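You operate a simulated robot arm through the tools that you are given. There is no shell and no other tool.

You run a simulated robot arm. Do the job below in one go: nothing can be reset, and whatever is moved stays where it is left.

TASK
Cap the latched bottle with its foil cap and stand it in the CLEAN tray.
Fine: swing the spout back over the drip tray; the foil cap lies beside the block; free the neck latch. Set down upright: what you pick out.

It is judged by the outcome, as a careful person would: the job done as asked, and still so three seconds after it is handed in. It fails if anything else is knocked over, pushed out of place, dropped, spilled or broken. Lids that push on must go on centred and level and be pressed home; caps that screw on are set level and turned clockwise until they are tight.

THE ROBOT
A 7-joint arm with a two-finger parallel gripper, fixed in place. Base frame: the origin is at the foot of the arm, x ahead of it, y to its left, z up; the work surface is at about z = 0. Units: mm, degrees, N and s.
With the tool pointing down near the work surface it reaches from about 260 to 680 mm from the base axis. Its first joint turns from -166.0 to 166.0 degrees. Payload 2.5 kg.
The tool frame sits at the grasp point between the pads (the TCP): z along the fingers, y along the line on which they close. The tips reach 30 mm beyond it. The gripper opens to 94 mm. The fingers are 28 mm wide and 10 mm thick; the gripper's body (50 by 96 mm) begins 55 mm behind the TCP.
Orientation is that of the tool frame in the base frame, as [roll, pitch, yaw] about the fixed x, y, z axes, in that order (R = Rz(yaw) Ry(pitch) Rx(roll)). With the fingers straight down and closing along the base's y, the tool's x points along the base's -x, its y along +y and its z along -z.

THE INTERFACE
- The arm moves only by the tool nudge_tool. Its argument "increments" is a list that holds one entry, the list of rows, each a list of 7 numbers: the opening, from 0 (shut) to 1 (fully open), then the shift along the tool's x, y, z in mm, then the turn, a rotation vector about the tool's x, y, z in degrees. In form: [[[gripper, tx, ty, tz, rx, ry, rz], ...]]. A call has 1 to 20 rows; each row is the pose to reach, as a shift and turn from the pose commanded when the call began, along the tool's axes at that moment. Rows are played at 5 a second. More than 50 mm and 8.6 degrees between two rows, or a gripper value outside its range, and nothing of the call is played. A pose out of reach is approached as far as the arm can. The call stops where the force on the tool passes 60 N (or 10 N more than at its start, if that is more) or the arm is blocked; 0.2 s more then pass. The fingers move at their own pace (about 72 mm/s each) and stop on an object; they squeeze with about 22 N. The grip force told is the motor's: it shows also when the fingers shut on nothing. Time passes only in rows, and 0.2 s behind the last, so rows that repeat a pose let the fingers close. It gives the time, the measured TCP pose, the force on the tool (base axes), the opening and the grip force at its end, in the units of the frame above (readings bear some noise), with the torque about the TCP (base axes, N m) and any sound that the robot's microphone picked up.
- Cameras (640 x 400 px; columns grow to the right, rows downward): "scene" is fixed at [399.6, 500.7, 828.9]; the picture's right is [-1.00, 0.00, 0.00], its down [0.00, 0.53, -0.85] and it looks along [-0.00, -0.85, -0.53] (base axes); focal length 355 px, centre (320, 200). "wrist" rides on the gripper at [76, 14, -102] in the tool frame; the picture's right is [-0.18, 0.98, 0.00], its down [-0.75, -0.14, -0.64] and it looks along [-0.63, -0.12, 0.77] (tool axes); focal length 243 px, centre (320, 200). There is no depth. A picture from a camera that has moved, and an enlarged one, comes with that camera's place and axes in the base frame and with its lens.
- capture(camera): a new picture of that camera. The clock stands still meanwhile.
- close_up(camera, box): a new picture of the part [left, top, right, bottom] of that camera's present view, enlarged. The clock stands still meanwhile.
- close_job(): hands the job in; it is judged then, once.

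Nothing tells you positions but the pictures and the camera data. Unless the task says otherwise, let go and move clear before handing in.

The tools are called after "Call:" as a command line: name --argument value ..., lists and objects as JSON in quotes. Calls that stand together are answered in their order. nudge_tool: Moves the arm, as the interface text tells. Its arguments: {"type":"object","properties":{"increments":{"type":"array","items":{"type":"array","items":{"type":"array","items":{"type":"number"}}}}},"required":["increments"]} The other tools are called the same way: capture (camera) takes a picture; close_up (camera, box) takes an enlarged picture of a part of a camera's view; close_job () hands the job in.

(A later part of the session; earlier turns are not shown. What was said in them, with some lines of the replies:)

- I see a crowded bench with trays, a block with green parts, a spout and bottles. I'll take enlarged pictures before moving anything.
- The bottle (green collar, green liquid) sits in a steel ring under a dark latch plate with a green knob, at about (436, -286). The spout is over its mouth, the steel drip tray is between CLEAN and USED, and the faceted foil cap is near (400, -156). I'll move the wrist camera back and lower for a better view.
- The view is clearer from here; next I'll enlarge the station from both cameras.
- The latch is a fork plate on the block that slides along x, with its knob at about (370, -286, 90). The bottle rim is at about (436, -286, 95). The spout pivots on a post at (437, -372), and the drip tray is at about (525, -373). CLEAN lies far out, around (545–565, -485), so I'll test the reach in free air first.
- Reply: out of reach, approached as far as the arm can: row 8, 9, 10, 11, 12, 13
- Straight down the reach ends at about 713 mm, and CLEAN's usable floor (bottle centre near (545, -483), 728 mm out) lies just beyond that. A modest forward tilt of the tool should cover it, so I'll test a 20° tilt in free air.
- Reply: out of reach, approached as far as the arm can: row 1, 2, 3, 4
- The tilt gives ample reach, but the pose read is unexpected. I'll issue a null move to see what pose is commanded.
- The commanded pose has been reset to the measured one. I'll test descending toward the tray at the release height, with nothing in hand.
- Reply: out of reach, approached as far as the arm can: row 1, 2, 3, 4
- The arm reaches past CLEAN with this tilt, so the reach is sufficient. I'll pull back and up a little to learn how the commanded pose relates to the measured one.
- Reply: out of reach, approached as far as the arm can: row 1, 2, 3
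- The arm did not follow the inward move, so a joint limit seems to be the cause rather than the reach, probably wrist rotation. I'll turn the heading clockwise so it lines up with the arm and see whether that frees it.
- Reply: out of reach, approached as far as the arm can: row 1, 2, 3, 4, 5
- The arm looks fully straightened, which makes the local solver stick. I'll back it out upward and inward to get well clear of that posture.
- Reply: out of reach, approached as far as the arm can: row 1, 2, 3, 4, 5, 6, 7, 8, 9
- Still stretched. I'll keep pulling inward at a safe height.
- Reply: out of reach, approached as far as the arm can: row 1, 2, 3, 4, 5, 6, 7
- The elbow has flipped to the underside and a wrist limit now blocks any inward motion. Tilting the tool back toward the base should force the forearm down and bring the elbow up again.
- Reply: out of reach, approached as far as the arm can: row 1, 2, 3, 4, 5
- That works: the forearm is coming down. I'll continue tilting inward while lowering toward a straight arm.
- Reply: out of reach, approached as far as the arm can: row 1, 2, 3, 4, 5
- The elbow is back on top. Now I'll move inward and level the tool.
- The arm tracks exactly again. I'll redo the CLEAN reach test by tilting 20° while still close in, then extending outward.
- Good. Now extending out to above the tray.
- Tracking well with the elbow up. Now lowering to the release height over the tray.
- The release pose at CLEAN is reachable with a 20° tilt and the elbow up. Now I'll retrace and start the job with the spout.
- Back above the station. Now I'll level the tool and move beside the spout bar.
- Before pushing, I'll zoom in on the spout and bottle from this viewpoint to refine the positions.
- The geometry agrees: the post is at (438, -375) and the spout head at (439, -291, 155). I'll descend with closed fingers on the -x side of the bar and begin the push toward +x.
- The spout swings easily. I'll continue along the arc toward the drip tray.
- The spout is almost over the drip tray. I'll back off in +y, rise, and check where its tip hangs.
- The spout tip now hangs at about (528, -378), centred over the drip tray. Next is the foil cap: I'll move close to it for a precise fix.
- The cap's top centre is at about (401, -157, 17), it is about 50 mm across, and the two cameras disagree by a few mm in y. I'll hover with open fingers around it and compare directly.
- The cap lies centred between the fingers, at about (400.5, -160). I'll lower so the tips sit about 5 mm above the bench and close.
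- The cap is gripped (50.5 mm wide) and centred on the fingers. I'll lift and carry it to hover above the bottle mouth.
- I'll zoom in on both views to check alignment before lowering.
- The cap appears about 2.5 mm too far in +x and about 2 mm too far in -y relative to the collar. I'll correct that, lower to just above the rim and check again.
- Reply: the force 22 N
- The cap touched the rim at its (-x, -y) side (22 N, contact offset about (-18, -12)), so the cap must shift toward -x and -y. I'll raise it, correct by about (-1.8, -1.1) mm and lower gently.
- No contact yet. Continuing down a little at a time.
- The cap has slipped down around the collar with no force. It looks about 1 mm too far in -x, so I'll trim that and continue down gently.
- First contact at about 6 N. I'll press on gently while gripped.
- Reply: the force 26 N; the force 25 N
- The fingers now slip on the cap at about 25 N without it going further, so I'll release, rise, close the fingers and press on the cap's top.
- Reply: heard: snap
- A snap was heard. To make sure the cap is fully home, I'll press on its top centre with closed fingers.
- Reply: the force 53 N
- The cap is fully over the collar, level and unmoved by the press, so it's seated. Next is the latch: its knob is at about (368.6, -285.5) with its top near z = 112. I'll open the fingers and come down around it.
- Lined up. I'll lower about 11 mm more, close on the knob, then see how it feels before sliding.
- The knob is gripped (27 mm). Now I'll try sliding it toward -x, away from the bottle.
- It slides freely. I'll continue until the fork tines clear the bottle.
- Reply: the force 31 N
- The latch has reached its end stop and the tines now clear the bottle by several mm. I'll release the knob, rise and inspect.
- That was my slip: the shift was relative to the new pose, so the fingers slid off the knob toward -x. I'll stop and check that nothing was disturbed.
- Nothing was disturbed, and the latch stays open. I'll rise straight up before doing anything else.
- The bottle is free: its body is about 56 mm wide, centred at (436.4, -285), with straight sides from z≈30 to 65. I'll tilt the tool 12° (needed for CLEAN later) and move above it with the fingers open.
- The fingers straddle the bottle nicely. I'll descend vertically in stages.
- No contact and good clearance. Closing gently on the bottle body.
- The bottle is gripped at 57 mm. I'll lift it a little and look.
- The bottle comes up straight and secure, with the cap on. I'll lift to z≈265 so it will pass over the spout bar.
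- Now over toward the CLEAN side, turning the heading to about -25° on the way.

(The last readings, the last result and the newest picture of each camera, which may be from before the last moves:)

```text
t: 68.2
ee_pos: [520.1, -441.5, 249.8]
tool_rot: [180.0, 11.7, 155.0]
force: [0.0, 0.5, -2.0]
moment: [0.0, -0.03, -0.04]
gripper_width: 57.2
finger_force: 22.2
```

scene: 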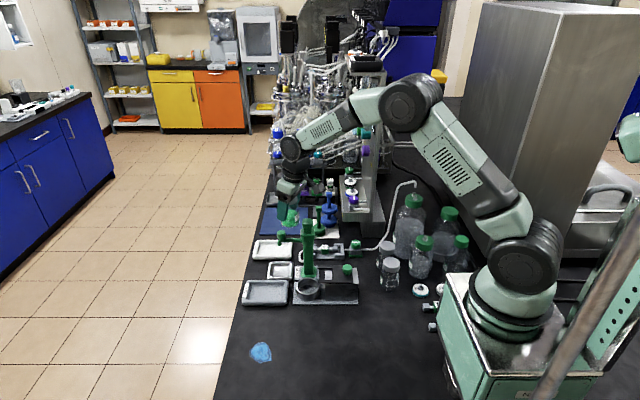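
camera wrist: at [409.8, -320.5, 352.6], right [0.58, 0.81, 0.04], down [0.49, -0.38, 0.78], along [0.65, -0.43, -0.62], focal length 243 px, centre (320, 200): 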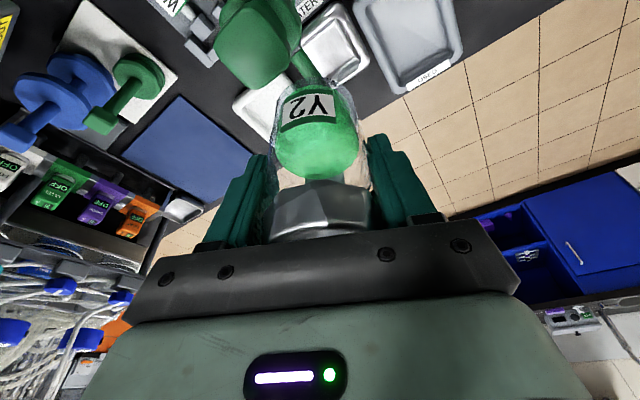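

Call:
nudge_tool --increments '[[[0.45, -7.5, -9, 22, 0, 0, 0], [0.45, -15, -18, 44, 0, 0, 0], [0.45, -22.6, -27.4, 66, 0, 0, 0], [0.45, -22.6, -27.4, 66, 0, 0, 0]]]'

Call:
capture --camera "scene"

Call:
capture --camera "wrist"

Call:
close_up --camera "scene" --box '[240, 190, 320, 270]'

```text
t: 69.2
ee_pos: [539.9, -480.3, 191.0]
tool_rot: [180.0, 11.7, 155.1]
force: [-0.4, 0.1, -1.5]
moment: [-0.03, -0.01, -0.01]
gripper_width: 56.5
finger_force: 21.6
```

```text
taken
```

scene: 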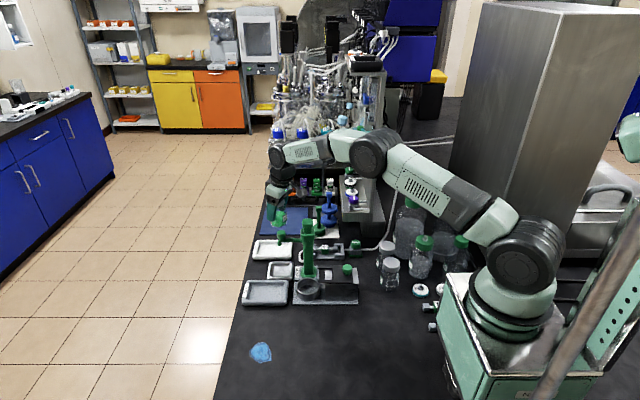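

```text
taken
camera wrist: at [458.9, -427.3, 275.9], right [0.58, 0.82, 0.04], down [0.49, -0.38, 0.78], along [0.65, -0.43, -0.62], focal length 243 px, centre (320, 200)
```

wrist: 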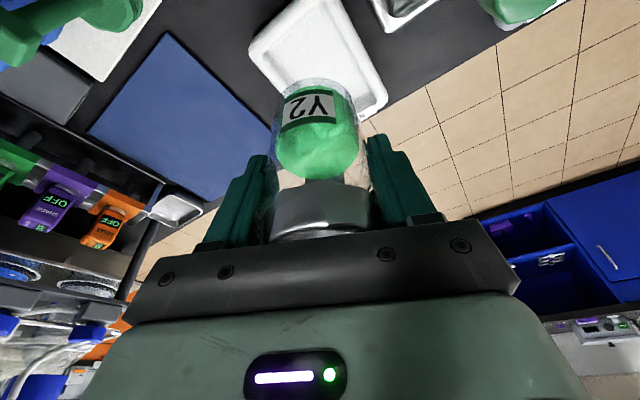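

```text
5.00 times, centred on (280, 230) of scene
camera zoom: at [399.6, 500.7, 828.9], right [-1.0, 0.0, 0.0], down [0.0, 0.53, -0.85], along [0.0, -0.85, -0.53], focal length 1773 px, centre (520, 50)
```

zoom: 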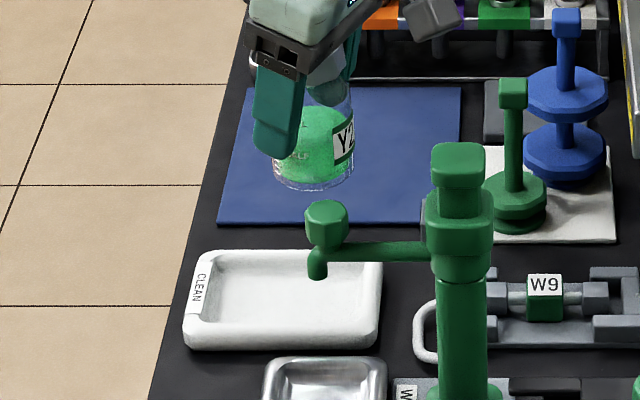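

The arm tracks well here. I'll lower toward CLEAN, aiming for about (550, -484), and stop with the bottle base well above the rim.

Call:
nudge_tool --increments '[[[0.45, 2, 0, 23, 0, 0, 0], [0.45, 4, 0.3, 46, 0, 0, 0], [0.45, 6, 0.4, 68, 0, 0, 0], [0.45, 8.4, 0.6, 91, 0, 0, 0], [0.45, 8.4, 0.6, 91, 0, 0, 0]]]'

Call:
capture --camera "wrist"

Call:
close_up --camera "scene" --box '[240, 200, 320, 270]'

Call:
close_up --camera "wrist" --box '[220, 0, 420, 160]'

```text
t: 70.4
ee_pos: [549.1, -482.4, 99.6]
tool_rot: [180.0, 11.8, 155.0]
force: [1.4, 0.7, -1.0]
moment: [0.04, 0.0, 0.01]
gripper_width: 56.5
finger_force: 21.8
```

```text
taken
camera wrist: at [467.8, -429.6, 185.5], right [0.58, 0.81, 0.04], down [0.49, -0.38, 0.78], along [0.65, -0.43, -0.62], focal length 243 px, centre (320, 200)
```

wrist: 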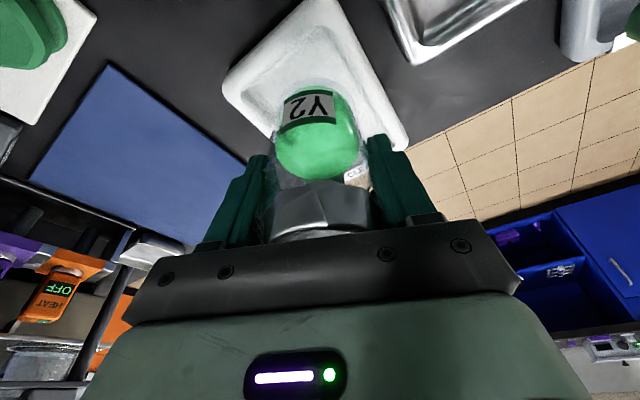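

```text
5.71 times, centred on (280, 235) of scene
camera zoom: at [399.6, 500.7, 828.9], right [-1.0, 0.0, 0.0], down [0.0, 0.53, -0.85], along [0.0, -0.85, -0.53], focal length 2027 px, centre (549, 0)
```

zoom: 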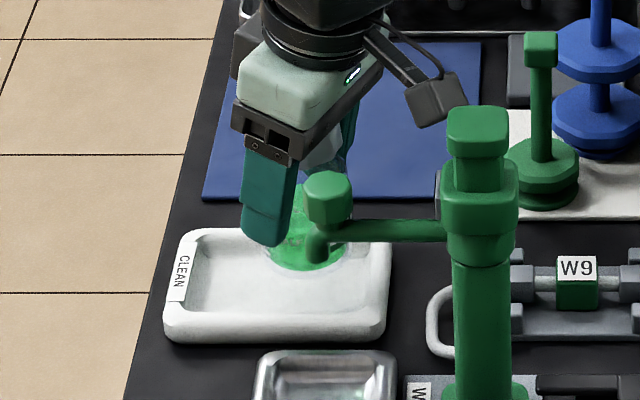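

```text
2.50 times, centred on (320, 80) of wrist
camera zoom: at [467.8, -429.6, 185.5], right [0.58, 0.81, 0.04], down [0.49, -0.38, 0.78], along [0.65, -0.43, -0.62], focal length 606 px, centre (320, 500)
```

zoom: 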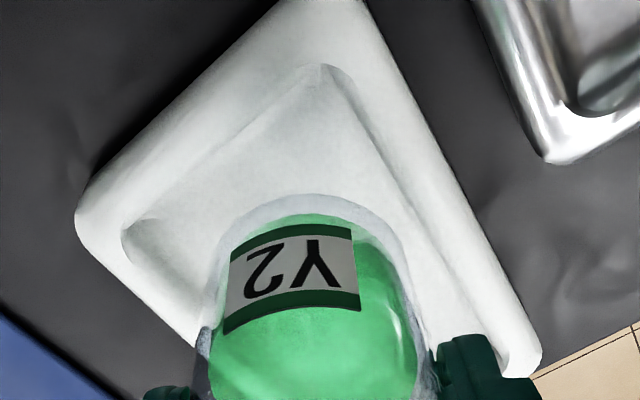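

The tray floor's usable centre line looks to be near y≈-490, so the bottle should go about 7 mm further in -y. First I'll check how bent the elbow still is.

Call:
capture --camera "scene"

```text
taken
```

scene: 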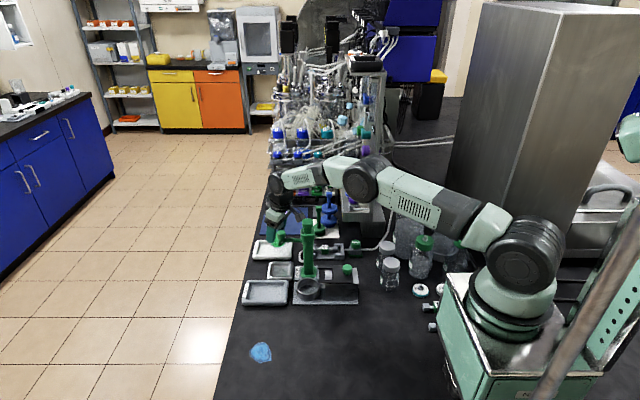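

There's still some elbow bend left, and I only need a few more mm. I'll shift slowly to about (551, -489) at this height.

Call:
nudge_tool --increments '[[[0.45, -1.6, -1.8, 0.3, 0, 0, 0], [0.45, -3.2, -3.6, 0.7, 0, 0, 0], [0.45, -4.7, -5.5, 1, 0, 0, 0], [0.45, -4.7, -5.5, 1, 0, 0, 0]]]'

```text
t: 71.4
ee_pos: [551.3, -490.1, 99.5]
tool_rot: [180.0, 11.6, 155.1]
force: [-0.7, 0.3, -2.0]
moment: [-0.01, -0.02, 0.01]
gripper_width: 56.7
finger_force: 21.8
```

In reach. Lowering further in small steps.

Call:
nudge_tool --increments '[[[0.45, 1.5, 0, 7, 0, 0, 0], [0.45, 3, 0, 14, 0, 0, 0], [0.45, 4.4, 0, 20.5, 0, 0, 0], [0.45, 4.4, 0, 20.5, 0, 0, 0]]]'

Call:
close_up --camera "wrist" --box '[220, 0, 420, 160]'

Call:
close_up --camera "scene" --box '[250, 210, 310, 270]'

```text
t: 72.4
ee_pos: [550.4, -490.8, 77.6]
tool_rot: [-180.0, 11.8, 154.9]
force: [-0.2, 0.1, -2.1]
moment: [0.0, 0.0, 0.0]
gripper_width: 56.8
finger_force: 21.9
```

```text
2.50 times, centred on (320, 80) of wrist
camera zoom: at [469.4, -438.2, 163.2], right [0.58, 0.81, 0.04], down [0.49, -0.38, 0.78], along [0.65, -0.43, -0.62], focal length 606 px, centre (320, 500)
```

zoom: 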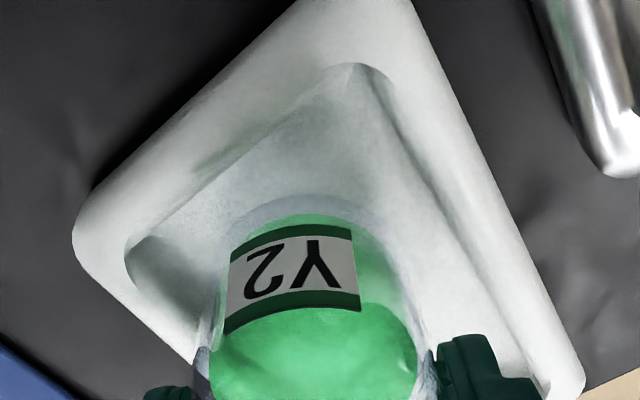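

```text
6.67 times, centred on (280, 240) of scene
camera zoom: at [399.6, 500.7, 828.9], right [-1.0, 0.0, 0.0], down [0.0, 0.53, -0.85], along [0.0, -0.85, -0.53], focal length 2364 px, centre (587, -67)
```

zoom: 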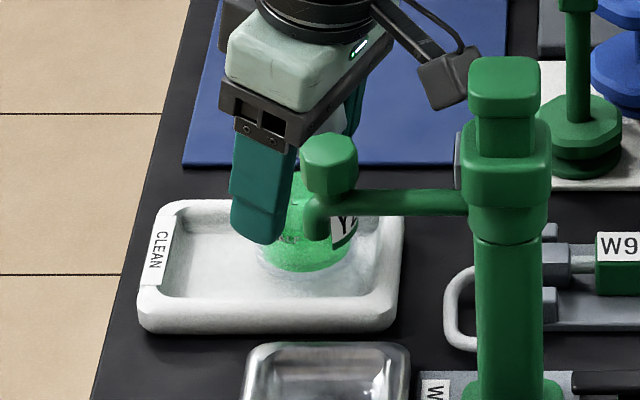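

The bottle is well placed over the tray floor, about 6 mm clear of the nearest inner edge. I'll lower until it touches.

Call:
nudge_tool --increments '[[[0.45, 0.6, 0, 3, 0, 0, 0], [0.45, 1.2, 0, 5.5, 0, 0, 0], [0.45, 1.7, 0, 7.8, 0, 0, 0], [0.45, 1.7, 0, 7.8, 0, 0, 0]]]'

```text
t: 73.4
ee_pos: [551.0, -490.7, 71.0]
tool_rot: [-180.0, 11.8, 155.0]
force: [0.9, -0.5, -2.1]
moment: [0.0, -0.05, -0.01]
gripper_width: 56.6
finger_force: 22.0
```

Call:
nudge_tool --increments '[[[0.45, 0.2, 0, 1, 0, 0, 0], [0.45, 0.4, 0, 2, 0, 0, 0], [0.45, 0.6, 0, 3, 0, 0, 0], [0.45, 0.6, 0, 3, 0, 0, 0]]]'

```text
t: 74.4
ee_pos: [551.7, -490.4, 67.9]
tool_rot: [-180.0, 11.7, 155.0]
force: [-1.8, 2.1, 7.2]
moment: [0.21, 0.17, 0.02]
gripper_width: 56.7
finger_force: 22.2
```

The bottle has touched down, with about 9 N of support. I'll check that it stands flat before releasing.

Call:
close_up --camera "wrist" --box '[220, 0, 420, 160]'

Call:
close_up --camera "scene" --box '[260, 220, 300, 260]'

```text
2.50 times, centred on (320, 80) of wrist
camera zoom: at [470.3, -437.5, 153.8], right [0.58, 0.81, 0.04], down [0.49, -0.38, 0.78], along [0.65, -0.43, -0.62], focal length 606 px, centre (320, 500)
```

zoom: 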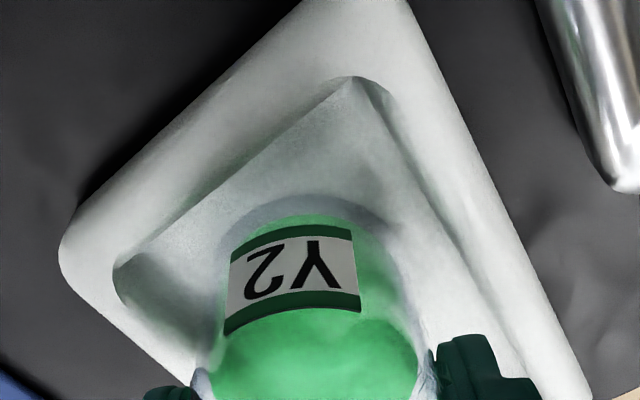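

```text
10.00 times, centred on (280, 240) of scene
camera zoom: at [399.6, 500.7, 828.9], right [-1.0, 0.0, 0.0], down [0.0, 0.53, -0.85], along [0.0, -0.85, -0.53], focal length 3547 px, centre (720, -200)
```

zoom: 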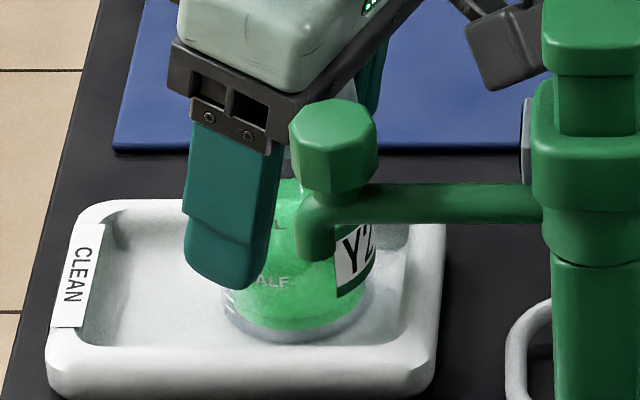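

It stands on the tray floor clear of the walls. Releasing slowly.

Call:
nudge_tool --increments '[[[0.55, 0, 0, 0, 0, 0, 0], [0.6, 0, 0, 0, 0, 0, 0], [0.65, 0, 0, 0, 0, 0, 0], [0.72, 0, 0, 0, 0, 0, 0], [0.77, 0, 0, 0, 0, 0, 0], [0.77, 0, 0, 0, 0, 0, 0]]]'

Call:
capture --camera "wrist"

Call:
close_up --camera "scene" --box '[260, 210, 310, 260]'

```text
t: 75.8
ee_pos: [551.1, -490.0, 67.3]
tool_rot: [179.9, 11.8, 155.0]
force: [-0.7, 0.4, 0.6]
moment: [-0.02, -0.03, 0.0]
gripper_width: 72.7
finger_force: 0.1
```

```text
taken
camera wrist: at [470.0, -437.3, 152.9], right [0.58, 0.81, 0.04], down [0.49, -0.38, 0.78], along [0.65, -0.43, -0.62], focal length 243 px, centre (320, 200)
```

wrist: 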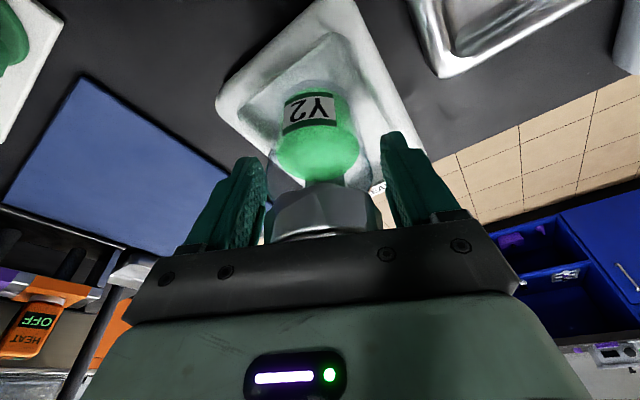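

```text
8.00 times, centred on (285, 235) of scene
camera zoom: at [399.6, 500.7, 828.9], right [-1.0, 0.0, 0.0], down [0.0, 0.53, -0.85], along [0.0, -0.85, -0.53], focal length 2837 px, centre (600, -80)
```

zoom: 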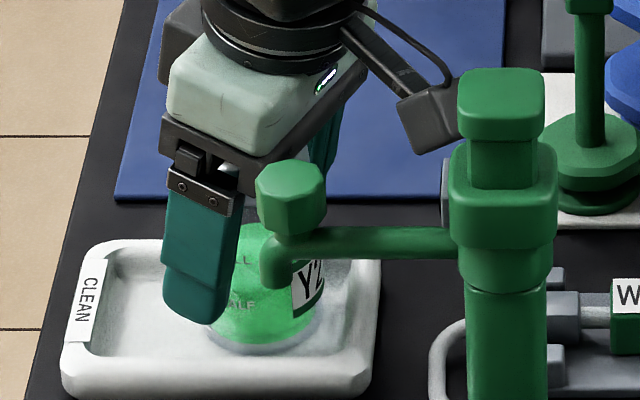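

The bottle stands free. I'll rise straight up around it, then back away inward.

Call:
nudge_tool --increments '[[[0.77, -3.1, 0, -15, 0, 0, 0], [0.77, -6.2, 0, -29.3, 0, 0, 0], [0.77, -12.5, 0, -58.7, 0, 0, 0], [0.77, -8.9, 0, -90, 0, 0, 0], [0.77, 4.3, 0, -123.6, 0, 0, 0], [0.77, 27.5, 0, -159, 0, 0, 0], [0.77, 27.5, 0, -159, 0, 0, 0]]]'

Call:
capture --camera "scene"

Call:
close_up --camera "scene" --box '[245, 200, 365, 310]'

Call:
capture --camera "wrist"

```text
t: 77.4
ee_pos: [497.4, -464.3, 218.3]
tool_rot: [180.0, 11.8, 155.1]
force: [-0.6, -0.6, 0.3]
moment: [0.0, -0.02, 0.01]
gripper_width: 72.3
finger_force: 0.1
```

```text
taken
```

scene: 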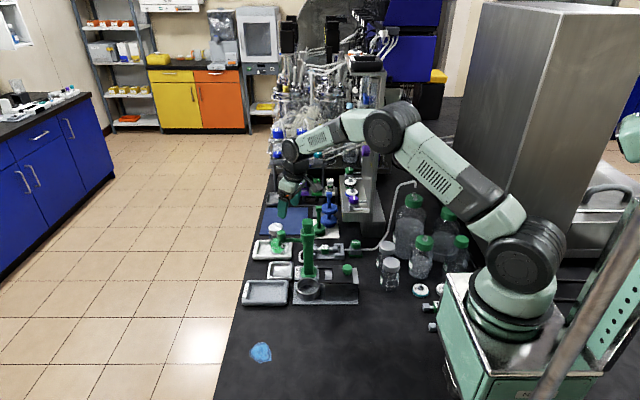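

```text
3.64 times, centred on (305, 255) of scene
camera zoom: at [399.6, 500.7, 828.9], right [-1.0, 0.0, 0.0], down [0.0, 0.53, -0.85], along [0.0, -0.85, -0.53], focal length 1290 px, centre (374, 0)
```

zoom: 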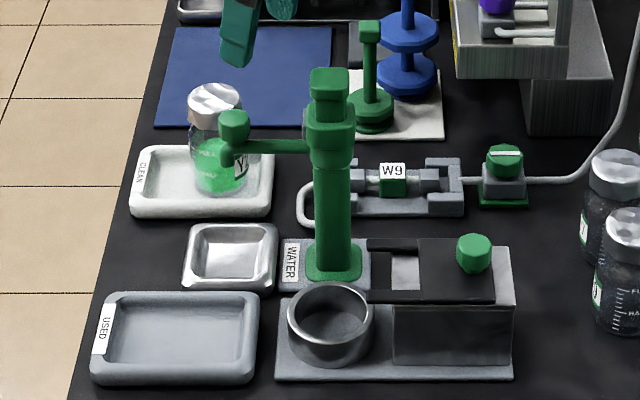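

```text
taken
camera wrist: at [416.4, -412.5, 303.7], right [0.58, 0.82, 0.04], down [0.49, -0.38, 0.78], along [0.65, -0.43, -0.62], focal length 243 px, centre (320, 200)
```

wrist: 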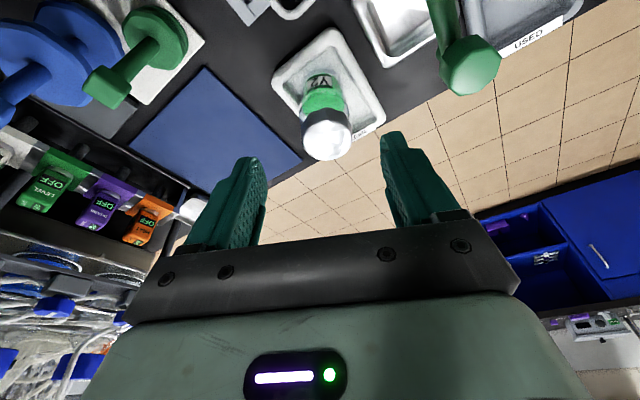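

The capped bottle stands upright in CLEAN, the spout is over the drip tray and the latch is open. I'll take a close look and move the arm further clear.

Call:
nudge_tool --increments '[[[0.77, 20, 10, -30, 0, 0, 0], [0.77, 40, 20, -60, 0, 0, 0], [0.77, 60, 30, -90, 0, 0, 0], [0.77, 60, 30, -90, 0, 0, 0], [0.77, 60, 30, -90, 0, 0, 0]]]'

Call:
close_up --camera "scene" --box '[260, 210, 310, 260]'

Call:
capture --camera "wrist"

Call:
close_up --camera "wrist" --box '[260, 40, 380, 160]'

```text
t: 78.6
ee_pos: [438.5, -405.1, 295.7]
tool_rot: [179.9, 11.7, 155.0]
force: [0.5, 0.2, -0.4]
moment: [0.01, 0.02, 0.02]
gripper_width: 72.4
finger_force: 0.1
```

```text
8.00 times, centred on (285, 235) of scene
camera zoom: at [399.6, 500.7, 828.9], right [-1.0, 0.0, 0.0], down [0.0, 0.53, -0.85], along [0.0, -0.85, -0.53], focal length 2837 px, centre (600, -80)
```

zoom: 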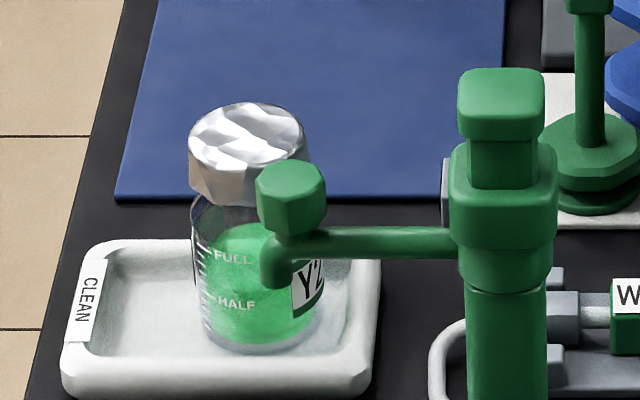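

```text
taken
camera wrist: at [357.7, -353.1, 380.7], right [0.58, 0.81, 0.04], down [0.49, -0.38, 0.78], along [0.65, -0.43, -0.62], focal length 243 px, centre (320, 200)
```

wrist: 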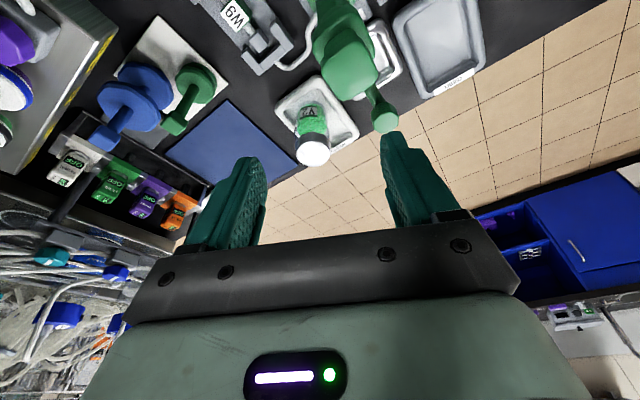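

```text
3.33 times, centred on (320, 100) of wrist
camera zoom: at [357.7, -353.1, 380.7], right [0.58, 0.81, 0.04], down [0.49, -0.38, 0.78], along [0.65, -0.43, -0.62], focal length 809 px, centre (320, 533)
```

zoom: 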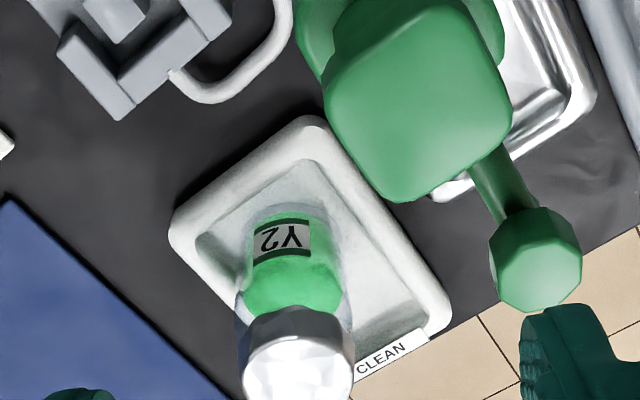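

The bottle stands upright and flat in CLEAN with its foil cap level and pressed home. The spout hangs over the drip tray, the latch is open, nothing else has moved, and the arm is clear. I'm handing the job in.

Call:
close_job

```text
The job is handed in.
```

The capped bottle (label Y2) is standing upright in the CLEAN tray, and I've handed the job in. I don't have the verdict yet.

- **Spout:** it is swung back and hangs over the middle of the drip tray.
- **Cap:** the foil cap is on level and covers the green collar completely. I heard a snap as it seated, then pressed on its top with about 50 N and it did not move any further.
- **Latch:** the fork is slid fully open to its end stop and left there.
- **Bottle:** it stands flat on the tray floor, clear of the tray walls.

After the latch reached its stop I sent one wrong move, and the fingers slid off the knob towards the base. I checked the pictures straight after and nothing had shifted. Early on, a reach test also stretched the arm straight and I had to work it back, well clear of everything on the bench.
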